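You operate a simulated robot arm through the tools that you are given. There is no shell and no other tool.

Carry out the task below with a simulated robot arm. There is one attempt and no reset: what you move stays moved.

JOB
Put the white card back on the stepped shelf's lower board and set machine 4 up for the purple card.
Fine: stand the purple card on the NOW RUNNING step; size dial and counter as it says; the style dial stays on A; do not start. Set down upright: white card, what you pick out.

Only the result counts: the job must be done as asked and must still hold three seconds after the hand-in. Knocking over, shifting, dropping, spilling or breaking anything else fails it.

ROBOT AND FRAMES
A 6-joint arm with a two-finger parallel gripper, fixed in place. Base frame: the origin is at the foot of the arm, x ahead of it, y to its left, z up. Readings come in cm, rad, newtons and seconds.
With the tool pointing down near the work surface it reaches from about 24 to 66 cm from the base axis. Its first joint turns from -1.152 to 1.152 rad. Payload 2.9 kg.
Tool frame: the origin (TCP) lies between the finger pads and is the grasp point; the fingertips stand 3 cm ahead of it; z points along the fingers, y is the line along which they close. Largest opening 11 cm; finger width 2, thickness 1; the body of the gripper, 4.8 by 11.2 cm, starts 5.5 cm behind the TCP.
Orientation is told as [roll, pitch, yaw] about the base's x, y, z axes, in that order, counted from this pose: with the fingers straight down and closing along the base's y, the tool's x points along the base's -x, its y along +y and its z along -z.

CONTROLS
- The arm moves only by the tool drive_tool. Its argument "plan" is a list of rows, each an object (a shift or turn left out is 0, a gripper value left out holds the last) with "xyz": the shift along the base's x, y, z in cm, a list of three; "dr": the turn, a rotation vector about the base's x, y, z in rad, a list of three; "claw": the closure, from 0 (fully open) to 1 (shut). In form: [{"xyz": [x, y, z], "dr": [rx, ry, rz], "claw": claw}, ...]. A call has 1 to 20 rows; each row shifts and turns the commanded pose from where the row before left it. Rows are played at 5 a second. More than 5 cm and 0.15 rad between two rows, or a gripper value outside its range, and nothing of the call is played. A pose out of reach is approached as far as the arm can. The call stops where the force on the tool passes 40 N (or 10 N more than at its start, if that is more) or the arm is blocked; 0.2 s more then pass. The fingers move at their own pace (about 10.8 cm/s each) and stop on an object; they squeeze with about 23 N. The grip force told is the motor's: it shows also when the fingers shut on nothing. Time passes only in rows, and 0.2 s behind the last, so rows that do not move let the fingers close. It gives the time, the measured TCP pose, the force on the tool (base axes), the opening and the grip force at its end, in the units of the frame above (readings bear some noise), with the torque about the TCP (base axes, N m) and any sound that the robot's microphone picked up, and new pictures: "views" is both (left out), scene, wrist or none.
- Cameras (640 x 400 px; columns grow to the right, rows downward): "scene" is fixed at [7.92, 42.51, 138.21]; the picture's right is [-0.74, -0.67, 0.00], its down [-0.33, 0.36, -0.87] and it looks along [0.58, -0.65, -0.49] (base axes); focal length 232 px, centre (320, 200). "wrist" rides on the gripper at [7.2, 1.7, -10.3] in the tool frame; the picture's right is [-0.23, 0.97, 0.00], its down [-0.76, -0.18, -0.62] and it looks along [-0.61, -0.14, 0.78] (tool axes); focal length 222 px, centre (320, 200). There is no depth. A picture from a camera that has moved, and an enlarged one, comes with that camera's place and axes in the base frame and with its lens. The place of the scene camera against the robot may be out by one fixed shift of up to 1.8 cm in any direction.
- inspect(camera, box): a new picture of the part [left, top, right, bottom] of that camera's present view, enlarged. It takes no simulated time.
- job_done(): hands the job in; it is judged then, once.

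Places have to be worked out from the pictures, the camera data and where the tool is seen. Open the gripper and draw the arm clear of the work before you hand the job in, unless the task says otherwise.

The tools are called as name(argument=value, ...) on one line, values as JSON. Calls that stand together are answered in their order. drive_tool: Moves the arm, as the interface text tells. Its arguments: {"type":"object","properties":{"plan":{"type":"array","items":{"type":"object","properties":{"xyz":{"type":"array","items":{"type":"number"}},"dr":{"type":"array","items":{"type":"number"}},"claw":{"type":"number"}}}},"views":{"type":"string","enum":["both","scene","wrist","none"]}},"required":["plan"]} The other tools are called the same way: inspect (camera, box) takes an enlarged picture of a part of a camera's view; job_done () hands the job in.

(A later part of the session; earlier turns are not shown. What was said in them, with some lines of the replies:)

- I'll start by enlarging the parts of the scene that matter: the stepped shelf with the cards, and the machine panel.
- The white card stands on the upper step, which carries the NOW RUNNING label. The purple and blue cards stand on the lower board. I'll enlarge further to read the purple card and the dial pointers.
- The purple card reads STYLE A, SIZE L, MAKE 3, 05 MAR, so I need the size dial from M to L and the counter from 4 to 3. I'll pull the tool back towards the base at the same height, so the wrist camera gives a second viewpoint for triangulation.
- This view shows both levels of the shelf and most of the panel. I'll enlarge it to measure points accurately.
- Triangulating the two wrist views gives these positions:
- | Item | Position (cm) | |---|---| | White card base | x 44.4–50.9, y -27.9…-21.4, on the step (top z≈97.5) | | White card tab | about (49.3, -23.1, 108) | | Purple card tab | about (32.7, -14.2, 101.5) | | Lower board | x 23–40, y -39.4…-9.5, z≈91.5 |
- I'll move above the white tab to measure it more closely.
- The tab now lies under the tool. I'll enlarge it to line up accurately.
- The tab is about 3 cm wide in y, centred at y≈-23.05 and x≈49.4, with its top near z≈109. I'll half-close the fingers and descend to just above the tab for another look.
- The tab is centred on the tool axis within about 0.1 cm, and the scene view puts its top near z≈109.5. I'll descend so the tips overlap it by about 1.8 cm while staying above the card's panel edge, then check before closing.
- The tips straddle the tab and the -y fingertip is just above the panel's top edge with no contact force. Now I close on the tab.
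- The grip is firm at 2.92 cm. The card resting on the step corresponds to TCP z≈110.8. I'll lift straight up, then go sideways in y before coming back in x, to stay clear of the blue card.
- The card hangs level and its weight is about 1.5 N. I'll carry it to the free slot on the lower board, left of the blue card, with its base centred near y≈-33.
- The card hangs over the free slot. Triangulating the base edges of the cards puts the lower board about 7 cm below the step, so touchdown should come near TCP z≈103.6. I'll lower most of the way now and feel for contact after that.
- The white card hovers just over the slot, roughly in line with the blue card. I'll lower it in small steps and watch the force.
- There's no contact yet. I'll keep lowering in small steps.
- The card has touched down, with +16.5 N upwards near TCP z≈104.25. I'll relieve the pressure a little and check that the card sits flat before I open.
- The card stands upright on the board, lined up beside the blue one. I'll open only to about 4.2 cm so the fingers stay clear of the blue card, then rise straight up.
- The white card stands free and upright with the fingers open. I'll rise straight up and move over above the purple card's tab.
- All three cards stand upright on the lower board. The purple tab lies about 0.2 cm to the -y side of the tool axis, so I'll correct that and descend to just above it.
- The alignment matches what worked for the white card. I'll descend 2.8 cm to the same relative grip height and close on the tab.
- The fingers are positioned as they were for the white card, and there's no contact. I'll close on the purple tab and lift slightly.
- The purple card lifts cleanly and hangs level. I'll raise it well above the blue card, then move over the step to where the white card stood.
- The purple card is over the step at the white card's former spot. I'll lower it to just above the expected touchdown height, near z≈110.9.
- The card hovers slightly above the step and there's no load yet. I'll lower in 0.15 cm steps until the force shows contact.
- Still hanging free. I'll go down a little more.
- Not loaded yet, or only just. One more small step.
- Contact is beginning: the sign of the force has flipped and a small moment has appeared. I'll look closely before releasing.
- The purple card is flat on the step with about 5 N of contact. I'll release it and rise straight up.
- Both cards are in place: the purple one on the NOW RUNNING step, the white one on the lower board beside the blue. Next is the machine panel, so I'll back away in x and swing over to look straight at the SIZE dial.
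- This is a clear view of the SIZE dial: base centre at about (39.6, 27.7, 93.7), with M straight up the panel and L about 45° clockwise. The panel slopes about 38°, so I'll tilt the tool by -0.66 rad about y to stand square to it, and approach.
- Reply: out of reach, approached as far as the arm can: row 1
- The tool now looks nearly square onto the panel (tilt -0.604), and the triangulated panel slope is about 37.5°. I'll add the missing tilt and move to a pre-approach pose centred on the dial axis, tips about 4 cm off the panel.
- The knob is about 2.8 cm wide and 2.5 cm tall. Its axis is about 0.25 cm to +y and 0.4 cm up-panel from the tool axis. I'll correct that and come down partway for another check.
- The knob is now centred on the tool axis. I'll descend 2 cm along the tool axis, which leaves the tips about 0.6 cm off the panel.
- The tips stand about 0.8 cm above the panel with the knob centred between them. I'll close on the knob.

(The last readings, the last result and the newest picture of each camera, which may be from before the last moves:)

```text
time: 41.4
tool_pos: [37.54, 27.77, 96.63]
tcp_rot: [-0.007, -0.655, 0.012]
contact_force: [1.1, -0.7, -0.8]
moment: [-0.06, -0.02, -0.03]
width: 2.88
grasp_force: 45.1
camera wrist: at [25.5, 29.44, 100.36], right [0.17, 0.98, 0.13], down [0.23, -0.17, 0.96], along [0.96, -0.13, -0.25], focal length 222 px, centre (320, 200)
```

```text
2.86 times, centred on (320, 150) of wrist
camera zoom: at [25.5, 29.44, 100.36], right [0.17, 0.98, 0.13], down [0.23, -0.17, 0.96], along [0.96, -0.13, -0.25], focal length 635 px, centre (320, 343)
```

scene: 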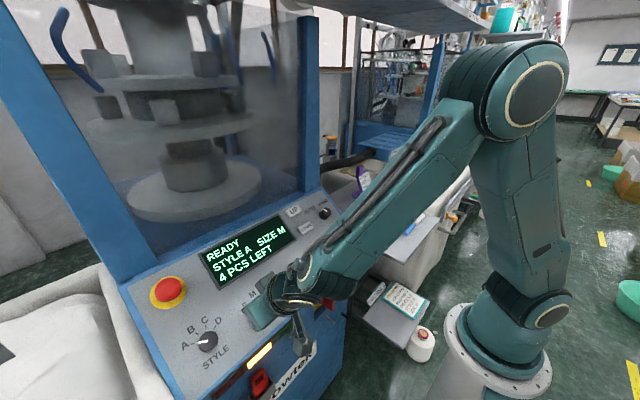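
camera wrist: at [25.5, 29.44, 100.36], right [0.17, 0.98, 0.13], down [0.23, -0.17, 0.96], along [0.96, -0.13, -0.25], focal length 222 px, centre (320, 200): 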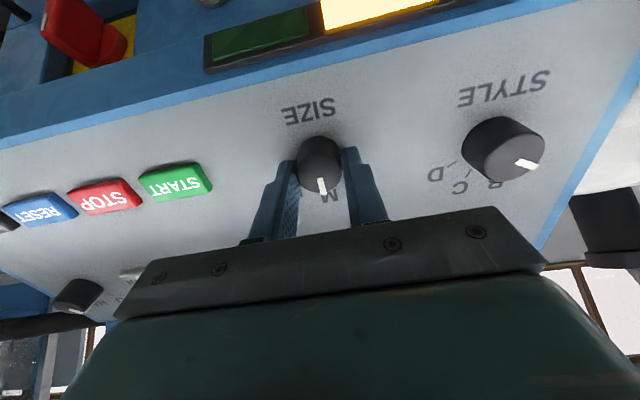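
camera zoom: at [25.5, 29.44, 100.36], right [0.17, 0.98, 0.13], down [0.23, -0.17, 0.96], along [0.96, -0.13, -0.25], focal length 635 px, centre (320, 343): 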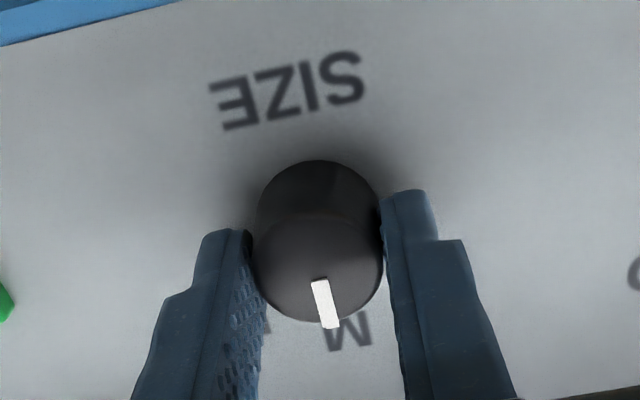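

The knob is firmly held. I'll turn it clockwise about the panel normal, first half of the 45°.

drive_tool(plan=[{"dr": [0.0793, 0, -0.103], "claw": 1.0}, {"dr": [0.0793, 0, -0.103], "claw": 1.0}, {"dr": [0.0793, 0, -0.103], "claw": 1.0}, {"claw": 1.0}], views="both")

inspect(camera="wrist", box=[220, 80, 420, 220])

```text
time: 42.4
tool_pos: [37.36, 27.84, 96.55]
tcp_rot: [0.281, -0.599, -0.469]
contact_force: [-13.6, -7.8, 19.3]
moment: [0.05, 0.96, 0.06]
width: 2.85
grasp_force: 44.8
camera wrist: at [26.41, 32.0, 101.04], right [0.45, 0.82, 0.35], down [0.13, -0.45, 0.88], along [0.88, -0.36, -0.31], focal length 222 px, centre (320, 200)
```

scene: 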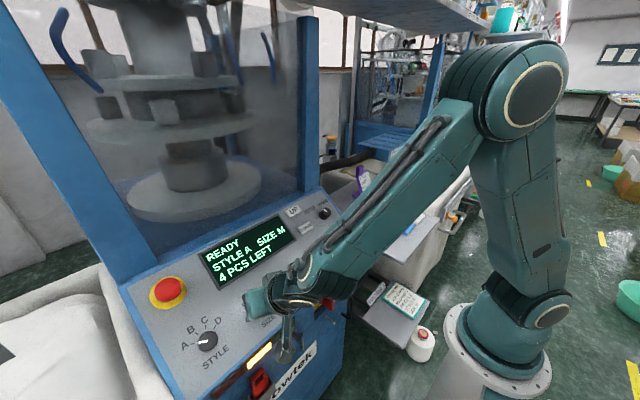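
wrist: 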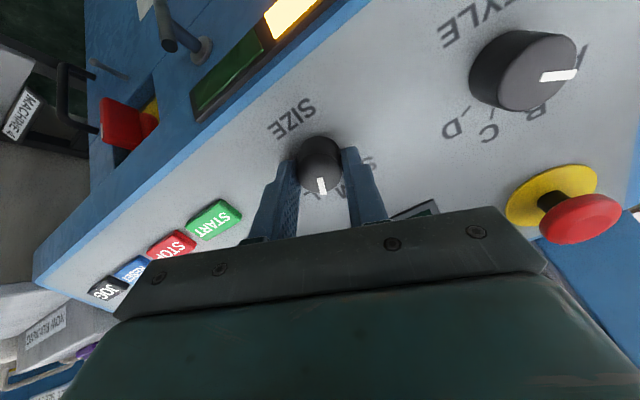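

```text
2.86 times, centred on (320, 150) of wrist
camera zoom: at [26.41, 32.0, 101.04], right [0.45, 0.82, 0.35], down [0.13, -0.45, 0.88], along [0.88, -0.36, -0.31], focal length 635 px, centre (320, 343)
```

zoom: 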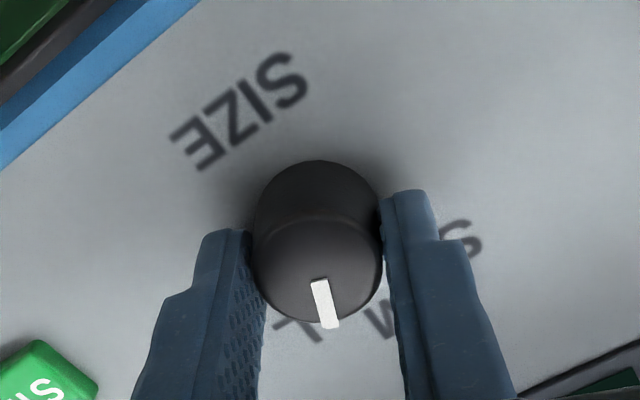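

The knob turns with the gripper, and the pointer is now between M and L. There's about 24 N of side load, so I'll relieve it slightly and finish the turn to 45°.

drive_tool(plan=[{"xyz": [-0.07, -0.03, 0.09], "claw": 1.0}, {"dr": [0.0793, 0, -0.103], "claw": 1.0}, {"dr": [0.0793, 0, -0.103], "claw": 1.0}, {"dr": [0.0793, 0, -0.103], "claw": 1.0}, {"claw": 1.0}], views="both")

inspect(camera="wrist", box=[220, 80, 420, 220])

inspect(camera="scene", box=[180, 200, 340, 300])

```text
time: 43.6
tool_pos: [37.32, 27.59, 96.64]
tcp_rot: [0.491, -0.449, -0.886]
contact_force: [5.6, -4.5, -9.1]
moment: [0.44, 0.73, 0.37]
width: 2.89
grasp_force: 45.4
camera wrist: at [28.03, 33.93, 102.3], right [0.67, 0.54, 0.51], down [-0.04, -0.66, 0.75], along [0.74, -0.52, -0.42], focal length 222 px, centre (320, 200)
```

scene: 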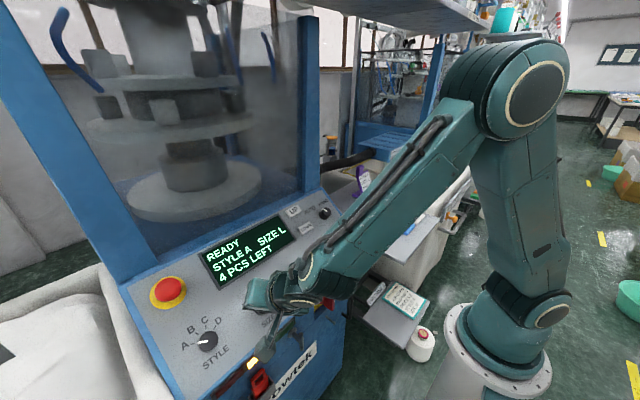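
wrist: 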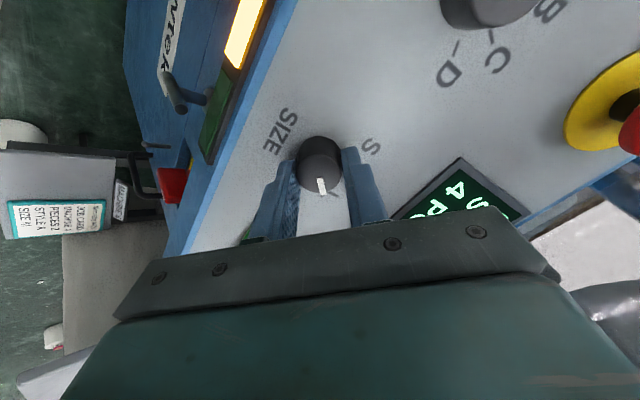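

```text
2.86 times, centred on (320, 150) of wrist
camera zoom: at [28.03, 33.93, 102.3], right [0.67, 0.54, 0.51], down [-0.04, -0.66, 0.75], along [0.74, -0.52, -0.42], focal length 635 px, centre (320, 343)
```

zoom: 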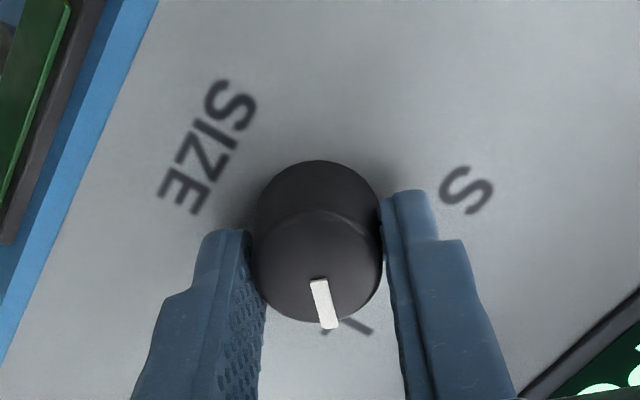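

```text
4.00 times, centred on (260, 250) of scene
camera zoom: at [7.94, 42.51, 138.21], right [-0.74, -0.67, 0.0], down [-0.33, 0.36, -0.87], along [0.58, -0.65, -0.49], focal length 928 px, centre (560, 0)
```

zoom: 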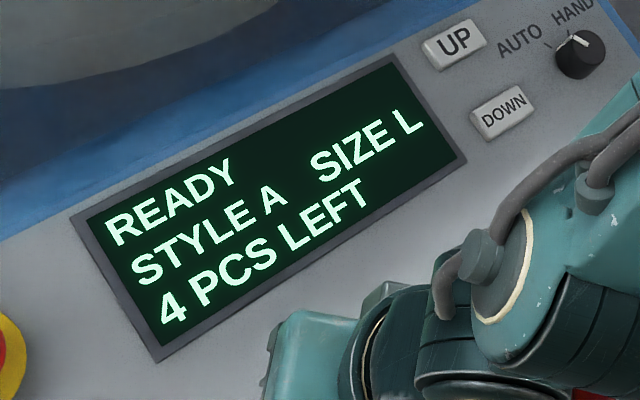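

The display now reads SIZE L with 4 PCS LEFT, and the pointer stands at L. I'll release the knob and back straight out along the panel normal.

drive_tool(plan=[{"claw": 0.8}, {"claw": 0.5}, {"claw": 0.5}, {"xyz": [-0.61, 0, 0.79], "claw": 0.5}, {"xyz": [-1.22, 0, 1.58], "claw": 0.5}, {"xyz": [-1.22, 0, 1.58], "claw": 0.5}, {"xyz": [-1.22, 0, 1.58], "claw": 0.5}, {"claw": 0.5}], views="both")

inspect(camera="wrist", box=[220, 50, 440, 200])

inspect(camera="scene", box=[140, 200, 340, 360])

```text
time: 45.4
tool_pos: [33.31, 27.69, 102.29]
tcp_rot: [0.492, -0.45, -0.884]
contact_force: [-0.7, -0.1, -0.1]
moment: [0.01, -0.02, 0.02]
width: 5.5
grasp_force: 0.0
camera wrist: at [23.87, 33.98, 107.93], right [0.67, 0.54, 0.51], down [-0.04, -0.66, 0.75], along [0.74, -0.52, -0.42], focal length 222 px, centre (320, 200)
```

scene: 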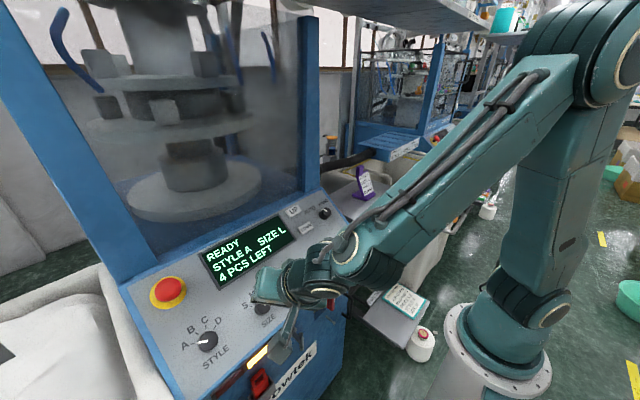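
wrist: 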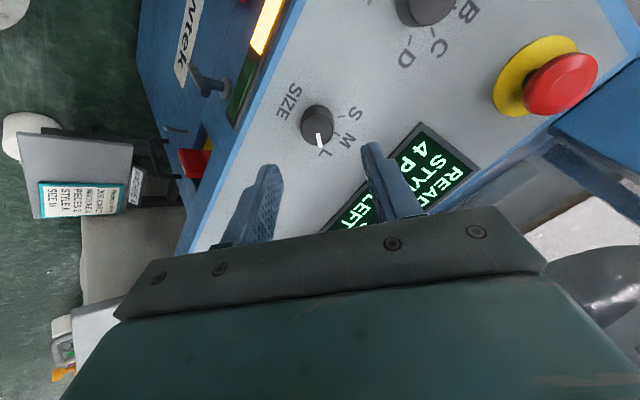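

```text
2.67 times, centred on (330, 125) of wrist
camera zoom: at [23.87, 33.98, 107.93], right [0.67, 0.54, 0.51], down [-0.04, -0.66, 0.75], along [0.74, -0.52, -0.42], focal length 592 px, centre (293, 400)
```

zoom: 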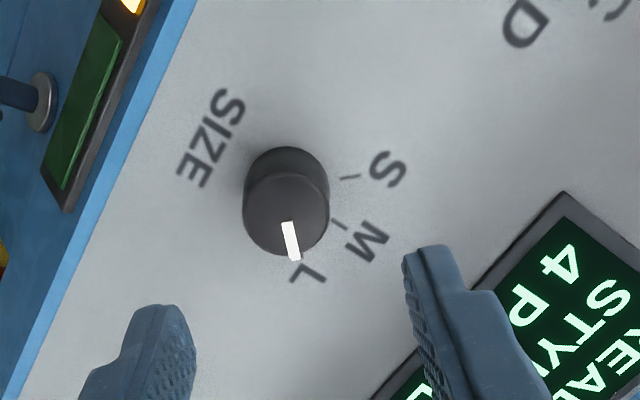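

```text
2.50 times, centred on (240, 280) of scene
camera zoom: at [7.91, 42.51, 138.21], right [-0.74, -0.67, 0.0], down [-0.33, 0.36, -0.87], along [0.58, -0.65, -0.49], focal length 580 px, centre (520, 0)
```

zoom: 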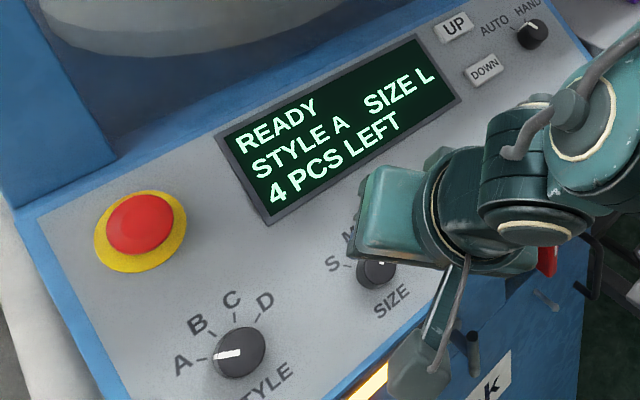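

The pointer sits squarely on L and the style dial is still on A. I'll rotate the tool back, close the fingers, and move to hover over the DOWN button, which I place at about (47.2, 6.6, 99.7).

drive_tool(plan=[{"xyz": [-0.3, 0, 0.5], "dr": [-0.0793, 0, 0.103]}, {"xyz": [0, 0, 0.5], "dr": [-0.0793, 0, 0.103]}, {"xyz": [0, -1, 0.5], "dr": [-0.0793, 0, 0.103]}, {"xyz": [0.5, -2, 0.5], "dr": [-0.0793, 0, 0.103]}, {"xyz": [1, -3, 0.5], "dr": [-0.0793, 0, 0.103], "claw": 0.8}, {"xyz": [1.2, -3, 0.5], "dr": [-0.0793, 0, 0.103], "claw": 1.0}, {"xyz": [1.5, -3, 0.5], "claw": 1.0}, {"xyz": [1.5, -3, 0.5], "claw": 1.0}, {"xyz": [1.5, -3, 0.3], "claw": 1.0}, {"xyz": [1.5, -3.1, 0.2], "claw": 1.0}, {"claw": 1.0}], views="both")

inspect(camera="wrist", box=[200, 40, 460, 200])

```text
time: 47.8
tool_pos: [41.45, 6.69, 106.84]
tcp_rot: [-0.004, -0.653, 0.012]
contact_force: [-0.1, 0.4, 0.1]
moment: [0.0, 0.01, 0.01]
width: 0.03
grasp_force: 23.1
camera wrist: at [29.59, 8.24, 110.59], right [0.17, 0.98, 0.13], down [0.23, -0.17, 0.96], along [0.96, -0.13, -0.25], focal length 222 px, centre (320, 200)
```

scene: 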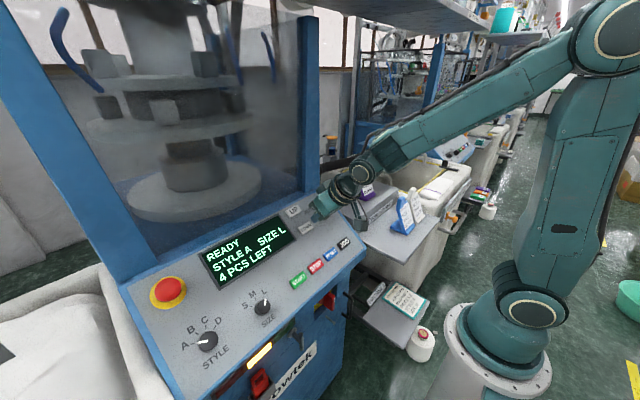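
wrist: 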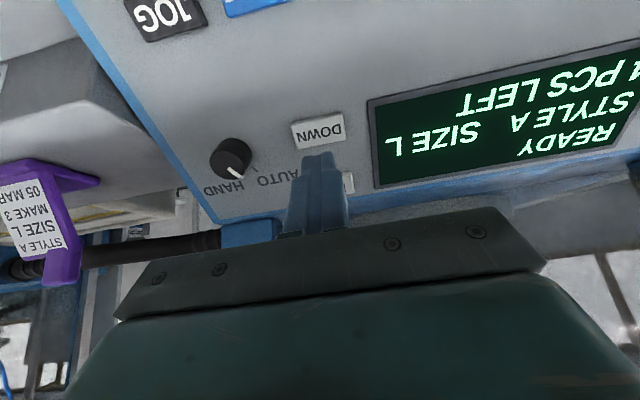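

```text
2.46 times, centred on (330, 120) of wrist
camera zoom: at [29.59, 8.24, 110.59], right [0.17, 0.98, 0.13], down [0.23, -0.17, 0.96], along [0.96, -0.13, -0.25], focal length 547 px, centre (295, 397)
```

zoom: 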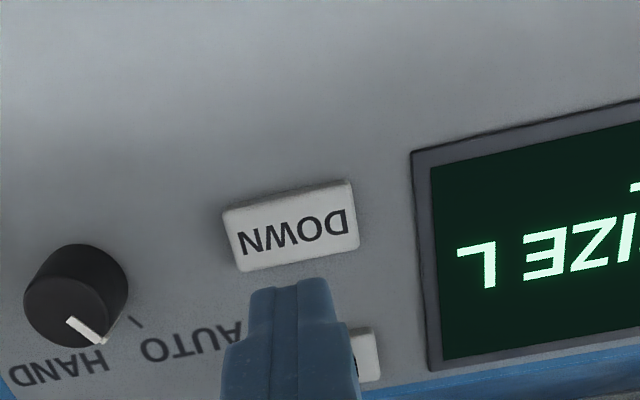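

The tip is about 6 cm above the DOWN button and offset by 0.2–0.3 cm. I'll correct and descend to about 0.5 cm above it.

drive_tool(plan=[{"xyz": [0.9, -0.15, -0.85], "claw": 1.0}, {"xyz": [1.0, 0, -1.3], "claw": 1.0}, {"xyz": [0.9, 0, -1.18], "claw": 1.0}, {"xyz": [0.7, 0, -0.9], "claw": 1.0}, {"claw": 1.0}], views="both")

inspect(camera="wrist", box=[200, 60, 460, 220])

inspect(camera="scene", box=[190, 180, 370, 290])

```text
time: 49.0
tool_pos: [45.17, 6.45, 102.55]
tcp_rot: [-0.006, -0.653, 0.012]
contact_force: [-2.1, -1.3, 1.5]
moment: [0.05, 0.01, -0.02]
width: 0.02
grasp_force: 23.1
heard: click
camera wrist: at [33.12, 8.08, 106.17], right [0.17, 0.98, 0.13], down [0.23, -0.17, 0.96], along [0.96, -0.13, -0.25], focal length 222 px, centre (320, 200)
```

scene: 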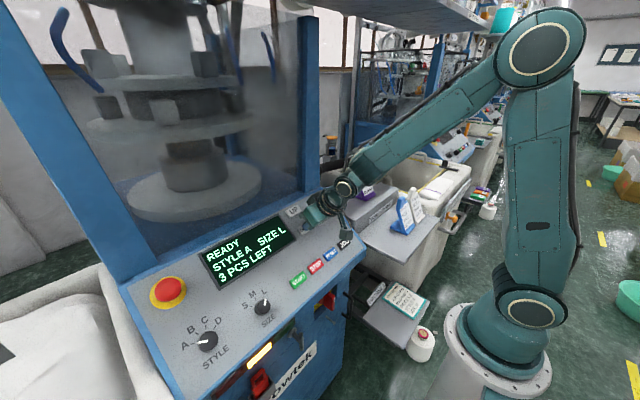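
wrist: 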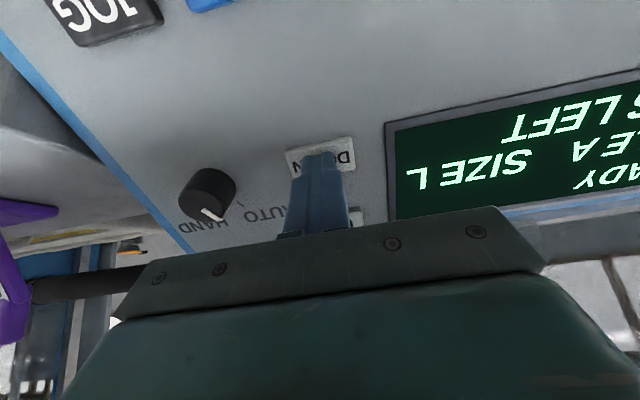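

```text
2.46 times, centred on (330, 140) of wrist
camera zoom: at [33.12, 8.08, 106.17], right [0.17, 0.98, 0.13], down [0.23, -0.17, 0.96], along [0.96, -0.13, -0.25], focal length 547 px, centre (295, 348)
```

zoom: 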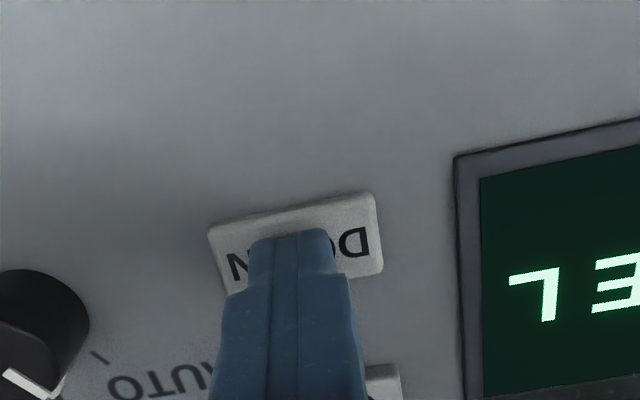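

```text
3.56 times, centred on (280, 235) of scene
camera zoom: at [7.91, 42.51, 138.21], right [-0.74, -0.67, 0.0], down [-0.33, 0.36, -0.87], along [0.58, -0.65, -0.49], focal length 825 px, centre (462, 76)
```

zoom: 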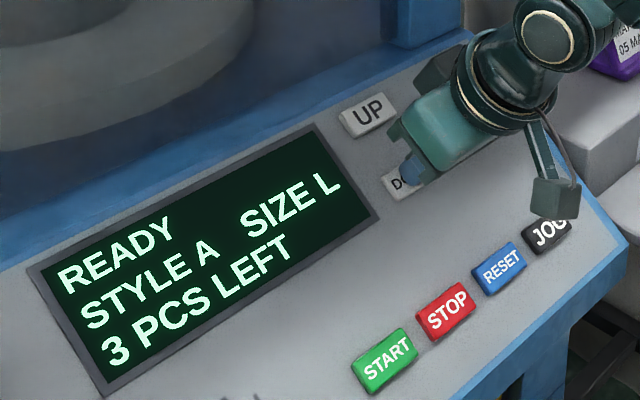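

The button clicked and the display now reads 3 PCS LEFT, as wanted. I'll retreat straight out along the normal at once so it isn't pressed again.

drive_tool(plan=[{"xyz": [-0.61, 0, 0.79], "claw": 1.0}, {"xyz": [-1.5, 0, 2.0], "claw": 1.0}, {"xyz": [-2, 0, 2.5], "claw": 1.0}, {"xyz": [-2, 0, 2.5], "claw": 1.0}, {"claw": 1.0}], views="both")

inspect(camera="scene", box=[140, 180, 370, 370])

```text
time: 50.2
tool_pos: [39.03, 6.38, 110.25]
tcp_rot: [-0.007, -0.651, 0.011]
contact_force: [1.2, -0.2, 0.1]
moment: [0.02, 0.0, 0.01]
width: 0.02
grasp_force: 23.2
camera wrist: at [27.0, 8.08, 113.86], right [0.17, 0.98, 0.13], down [0.23, -0.17, 0.96], along [0.96, -0.13, -0.25], focal length 222 px, centre (320, 200)
```

scene: 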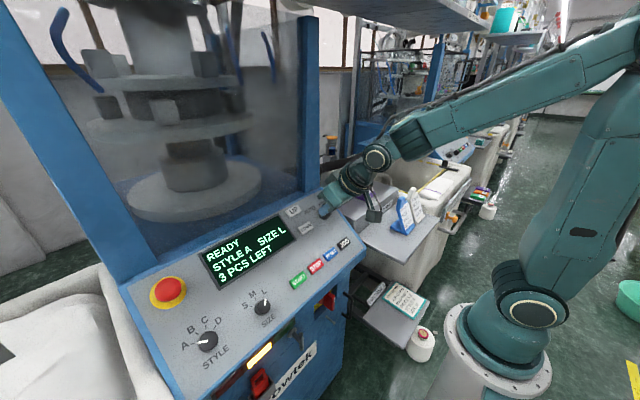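
wrist: 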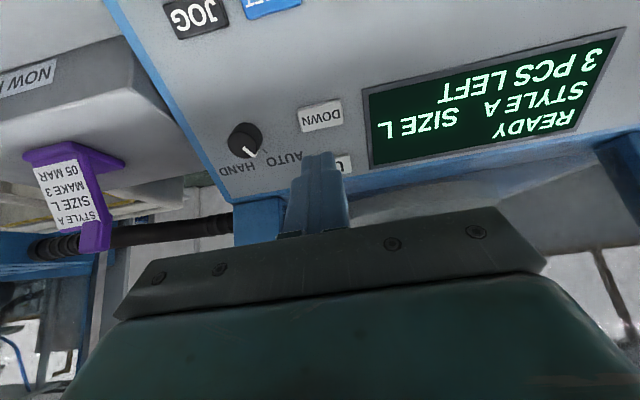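

```text
2.11 times, centred on (255, 275) of scene
camera zoom: at [7.91, 42.51, 138.21], right [-0.74, -0.67, 0.0], down [-0.33, 0.36, -0.87], along [0.58, -0.65, -0.49], focal length 488 px, centre (457, 42)
```

zoom: 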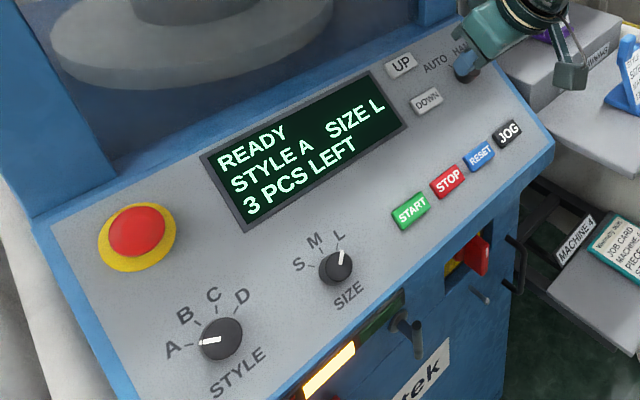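

The display reads READY, STYLE A, SIZE L, 3 PCS LEFT. I'll raise and level the tool well clear of the work, open the gripper, and check everything.

drive_tool(plan=[{"xyz": [-1, 0, 2], "dr": [0, 0.13, 0], "claw": 1.0}, {"xyz": [-1, 0, 3], "dr": [0, 0.13, 0], "claw": 0.8}, {"xyz": [-1, 0, 3], "dr": [0, 0.13, 0], "claw": 0.5}, {"xyz": [-1, 0, 3], "dr": [0, 0.13, 0], "claw": 0.2}, {"xyz": [-1, 0, 3], "dr": [0, 0.13, 0], "claw": 0}, {"claw": 0}, {"claw": 0}, {"claw": 0}], views="both")

inspect(camera="scene", box=[330, 140, 440, 260])

inspect(camera="scene", box=[140, 190, 370, 370])

```text
time: 52.0
tool_pos: [33.84, 6.72, 124.53]
tcp_rot: [0.002, -0.002, 0.009]
contact_force: [-0.3, -0.3, 0.1]
moment: [0.05, -0.01, -0.02]
width: 10.99
grasp_force: 0.0
camera wrist: at [26.64, 8.31, 134.7], right [0.22, 0.98, 0.0], down [0.76, -0.17, 0.62], along [0.61, -0.13, -0.78], focal length 222 px, centre (320, 200)
```

scene: 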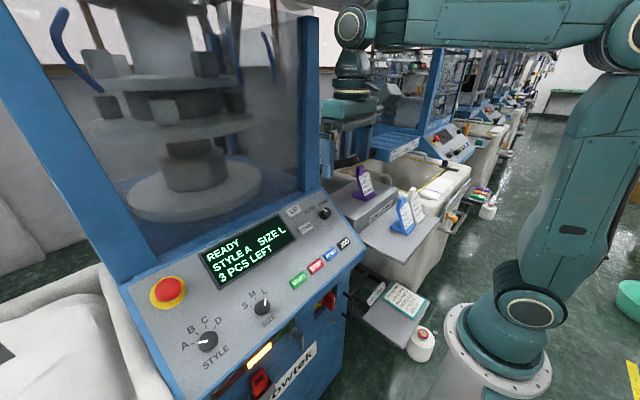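
wrist: 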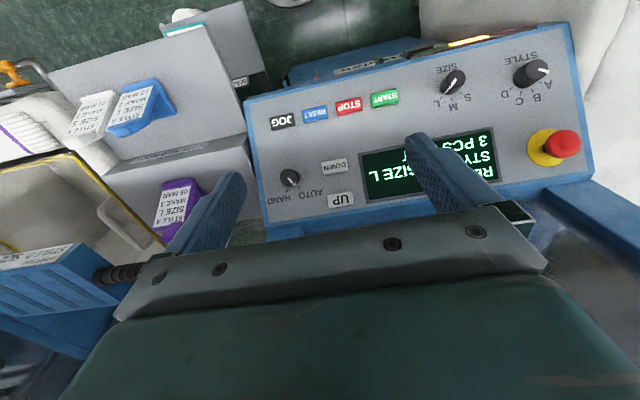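

```text
3.33 times, centred on (385, 200) of scene
camera zoom: at [7.92, 42.51, 138.21], right [-0.74, -0.67, 0.0], down [-0.33, 0.36, -0.87], along [0.58, -0.65, -0.49], focal length 773 px, centre (103, 200)
```

zoom: 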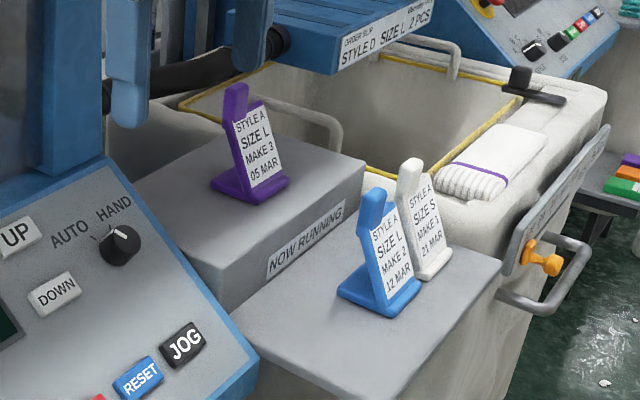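

```text
2.22 times, centred on (255, 280) of scene
camera zoom: at [7.92, 42.51, 138.21], right [-0.74, -0.67, 0.0], down [-0.33, 0.36, -0.87], along [0.58, -0.65, -0.49], focal length 516 px, centre (464, 22)
```

zoom: 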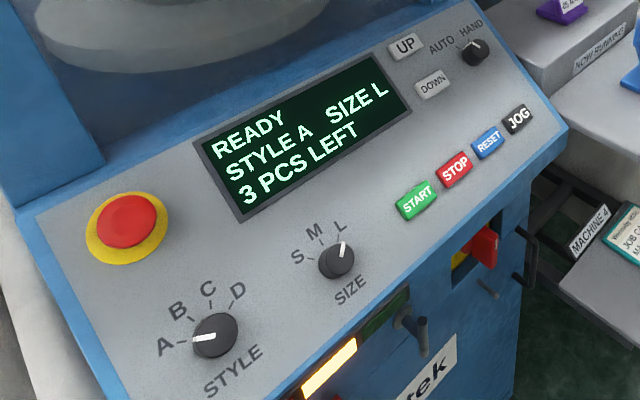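

Everything matches the job:
- **Purple card:** upright on the NOW RUNNING step.
- **White card:** upright on the lower board, next to the untouched blue card.
- **Machine 4:** display shows READY, STYLE A, SIZE L, 3 PCS LEFT, and it has not been started.

The gripper is open and well clear of the work, so I'm handing in.

job_done()

```text
The job is handed in.
```

The job is done and handed in; I haven't seen the result of the judging.

- **White card:** it stands upright on the stepped shelf's lower board, to the left of the blue card. The blue card was not touched.
- **Purple card:** it stands upright on the NOW RUNNING step, where the white card had been. It reads STYLE A, SIZE L, MAKE 3.
- **Machine 4:** I turned the size dial from M to L and pressed DOWN once, taking the counter from 4 to 3. The style dial is still on A.
- **Not started:** the display read READY, STYLE A, SIZE L, 3 PCS LEFT when I handed in. I did not press START, and the AUTO/HAND knob is as I found it, at AUTO.

The DOWN button clicked a little earlier than I expected, while I was still moving in above it. It registered only once. The gripper is open and the arm is well above the panel.
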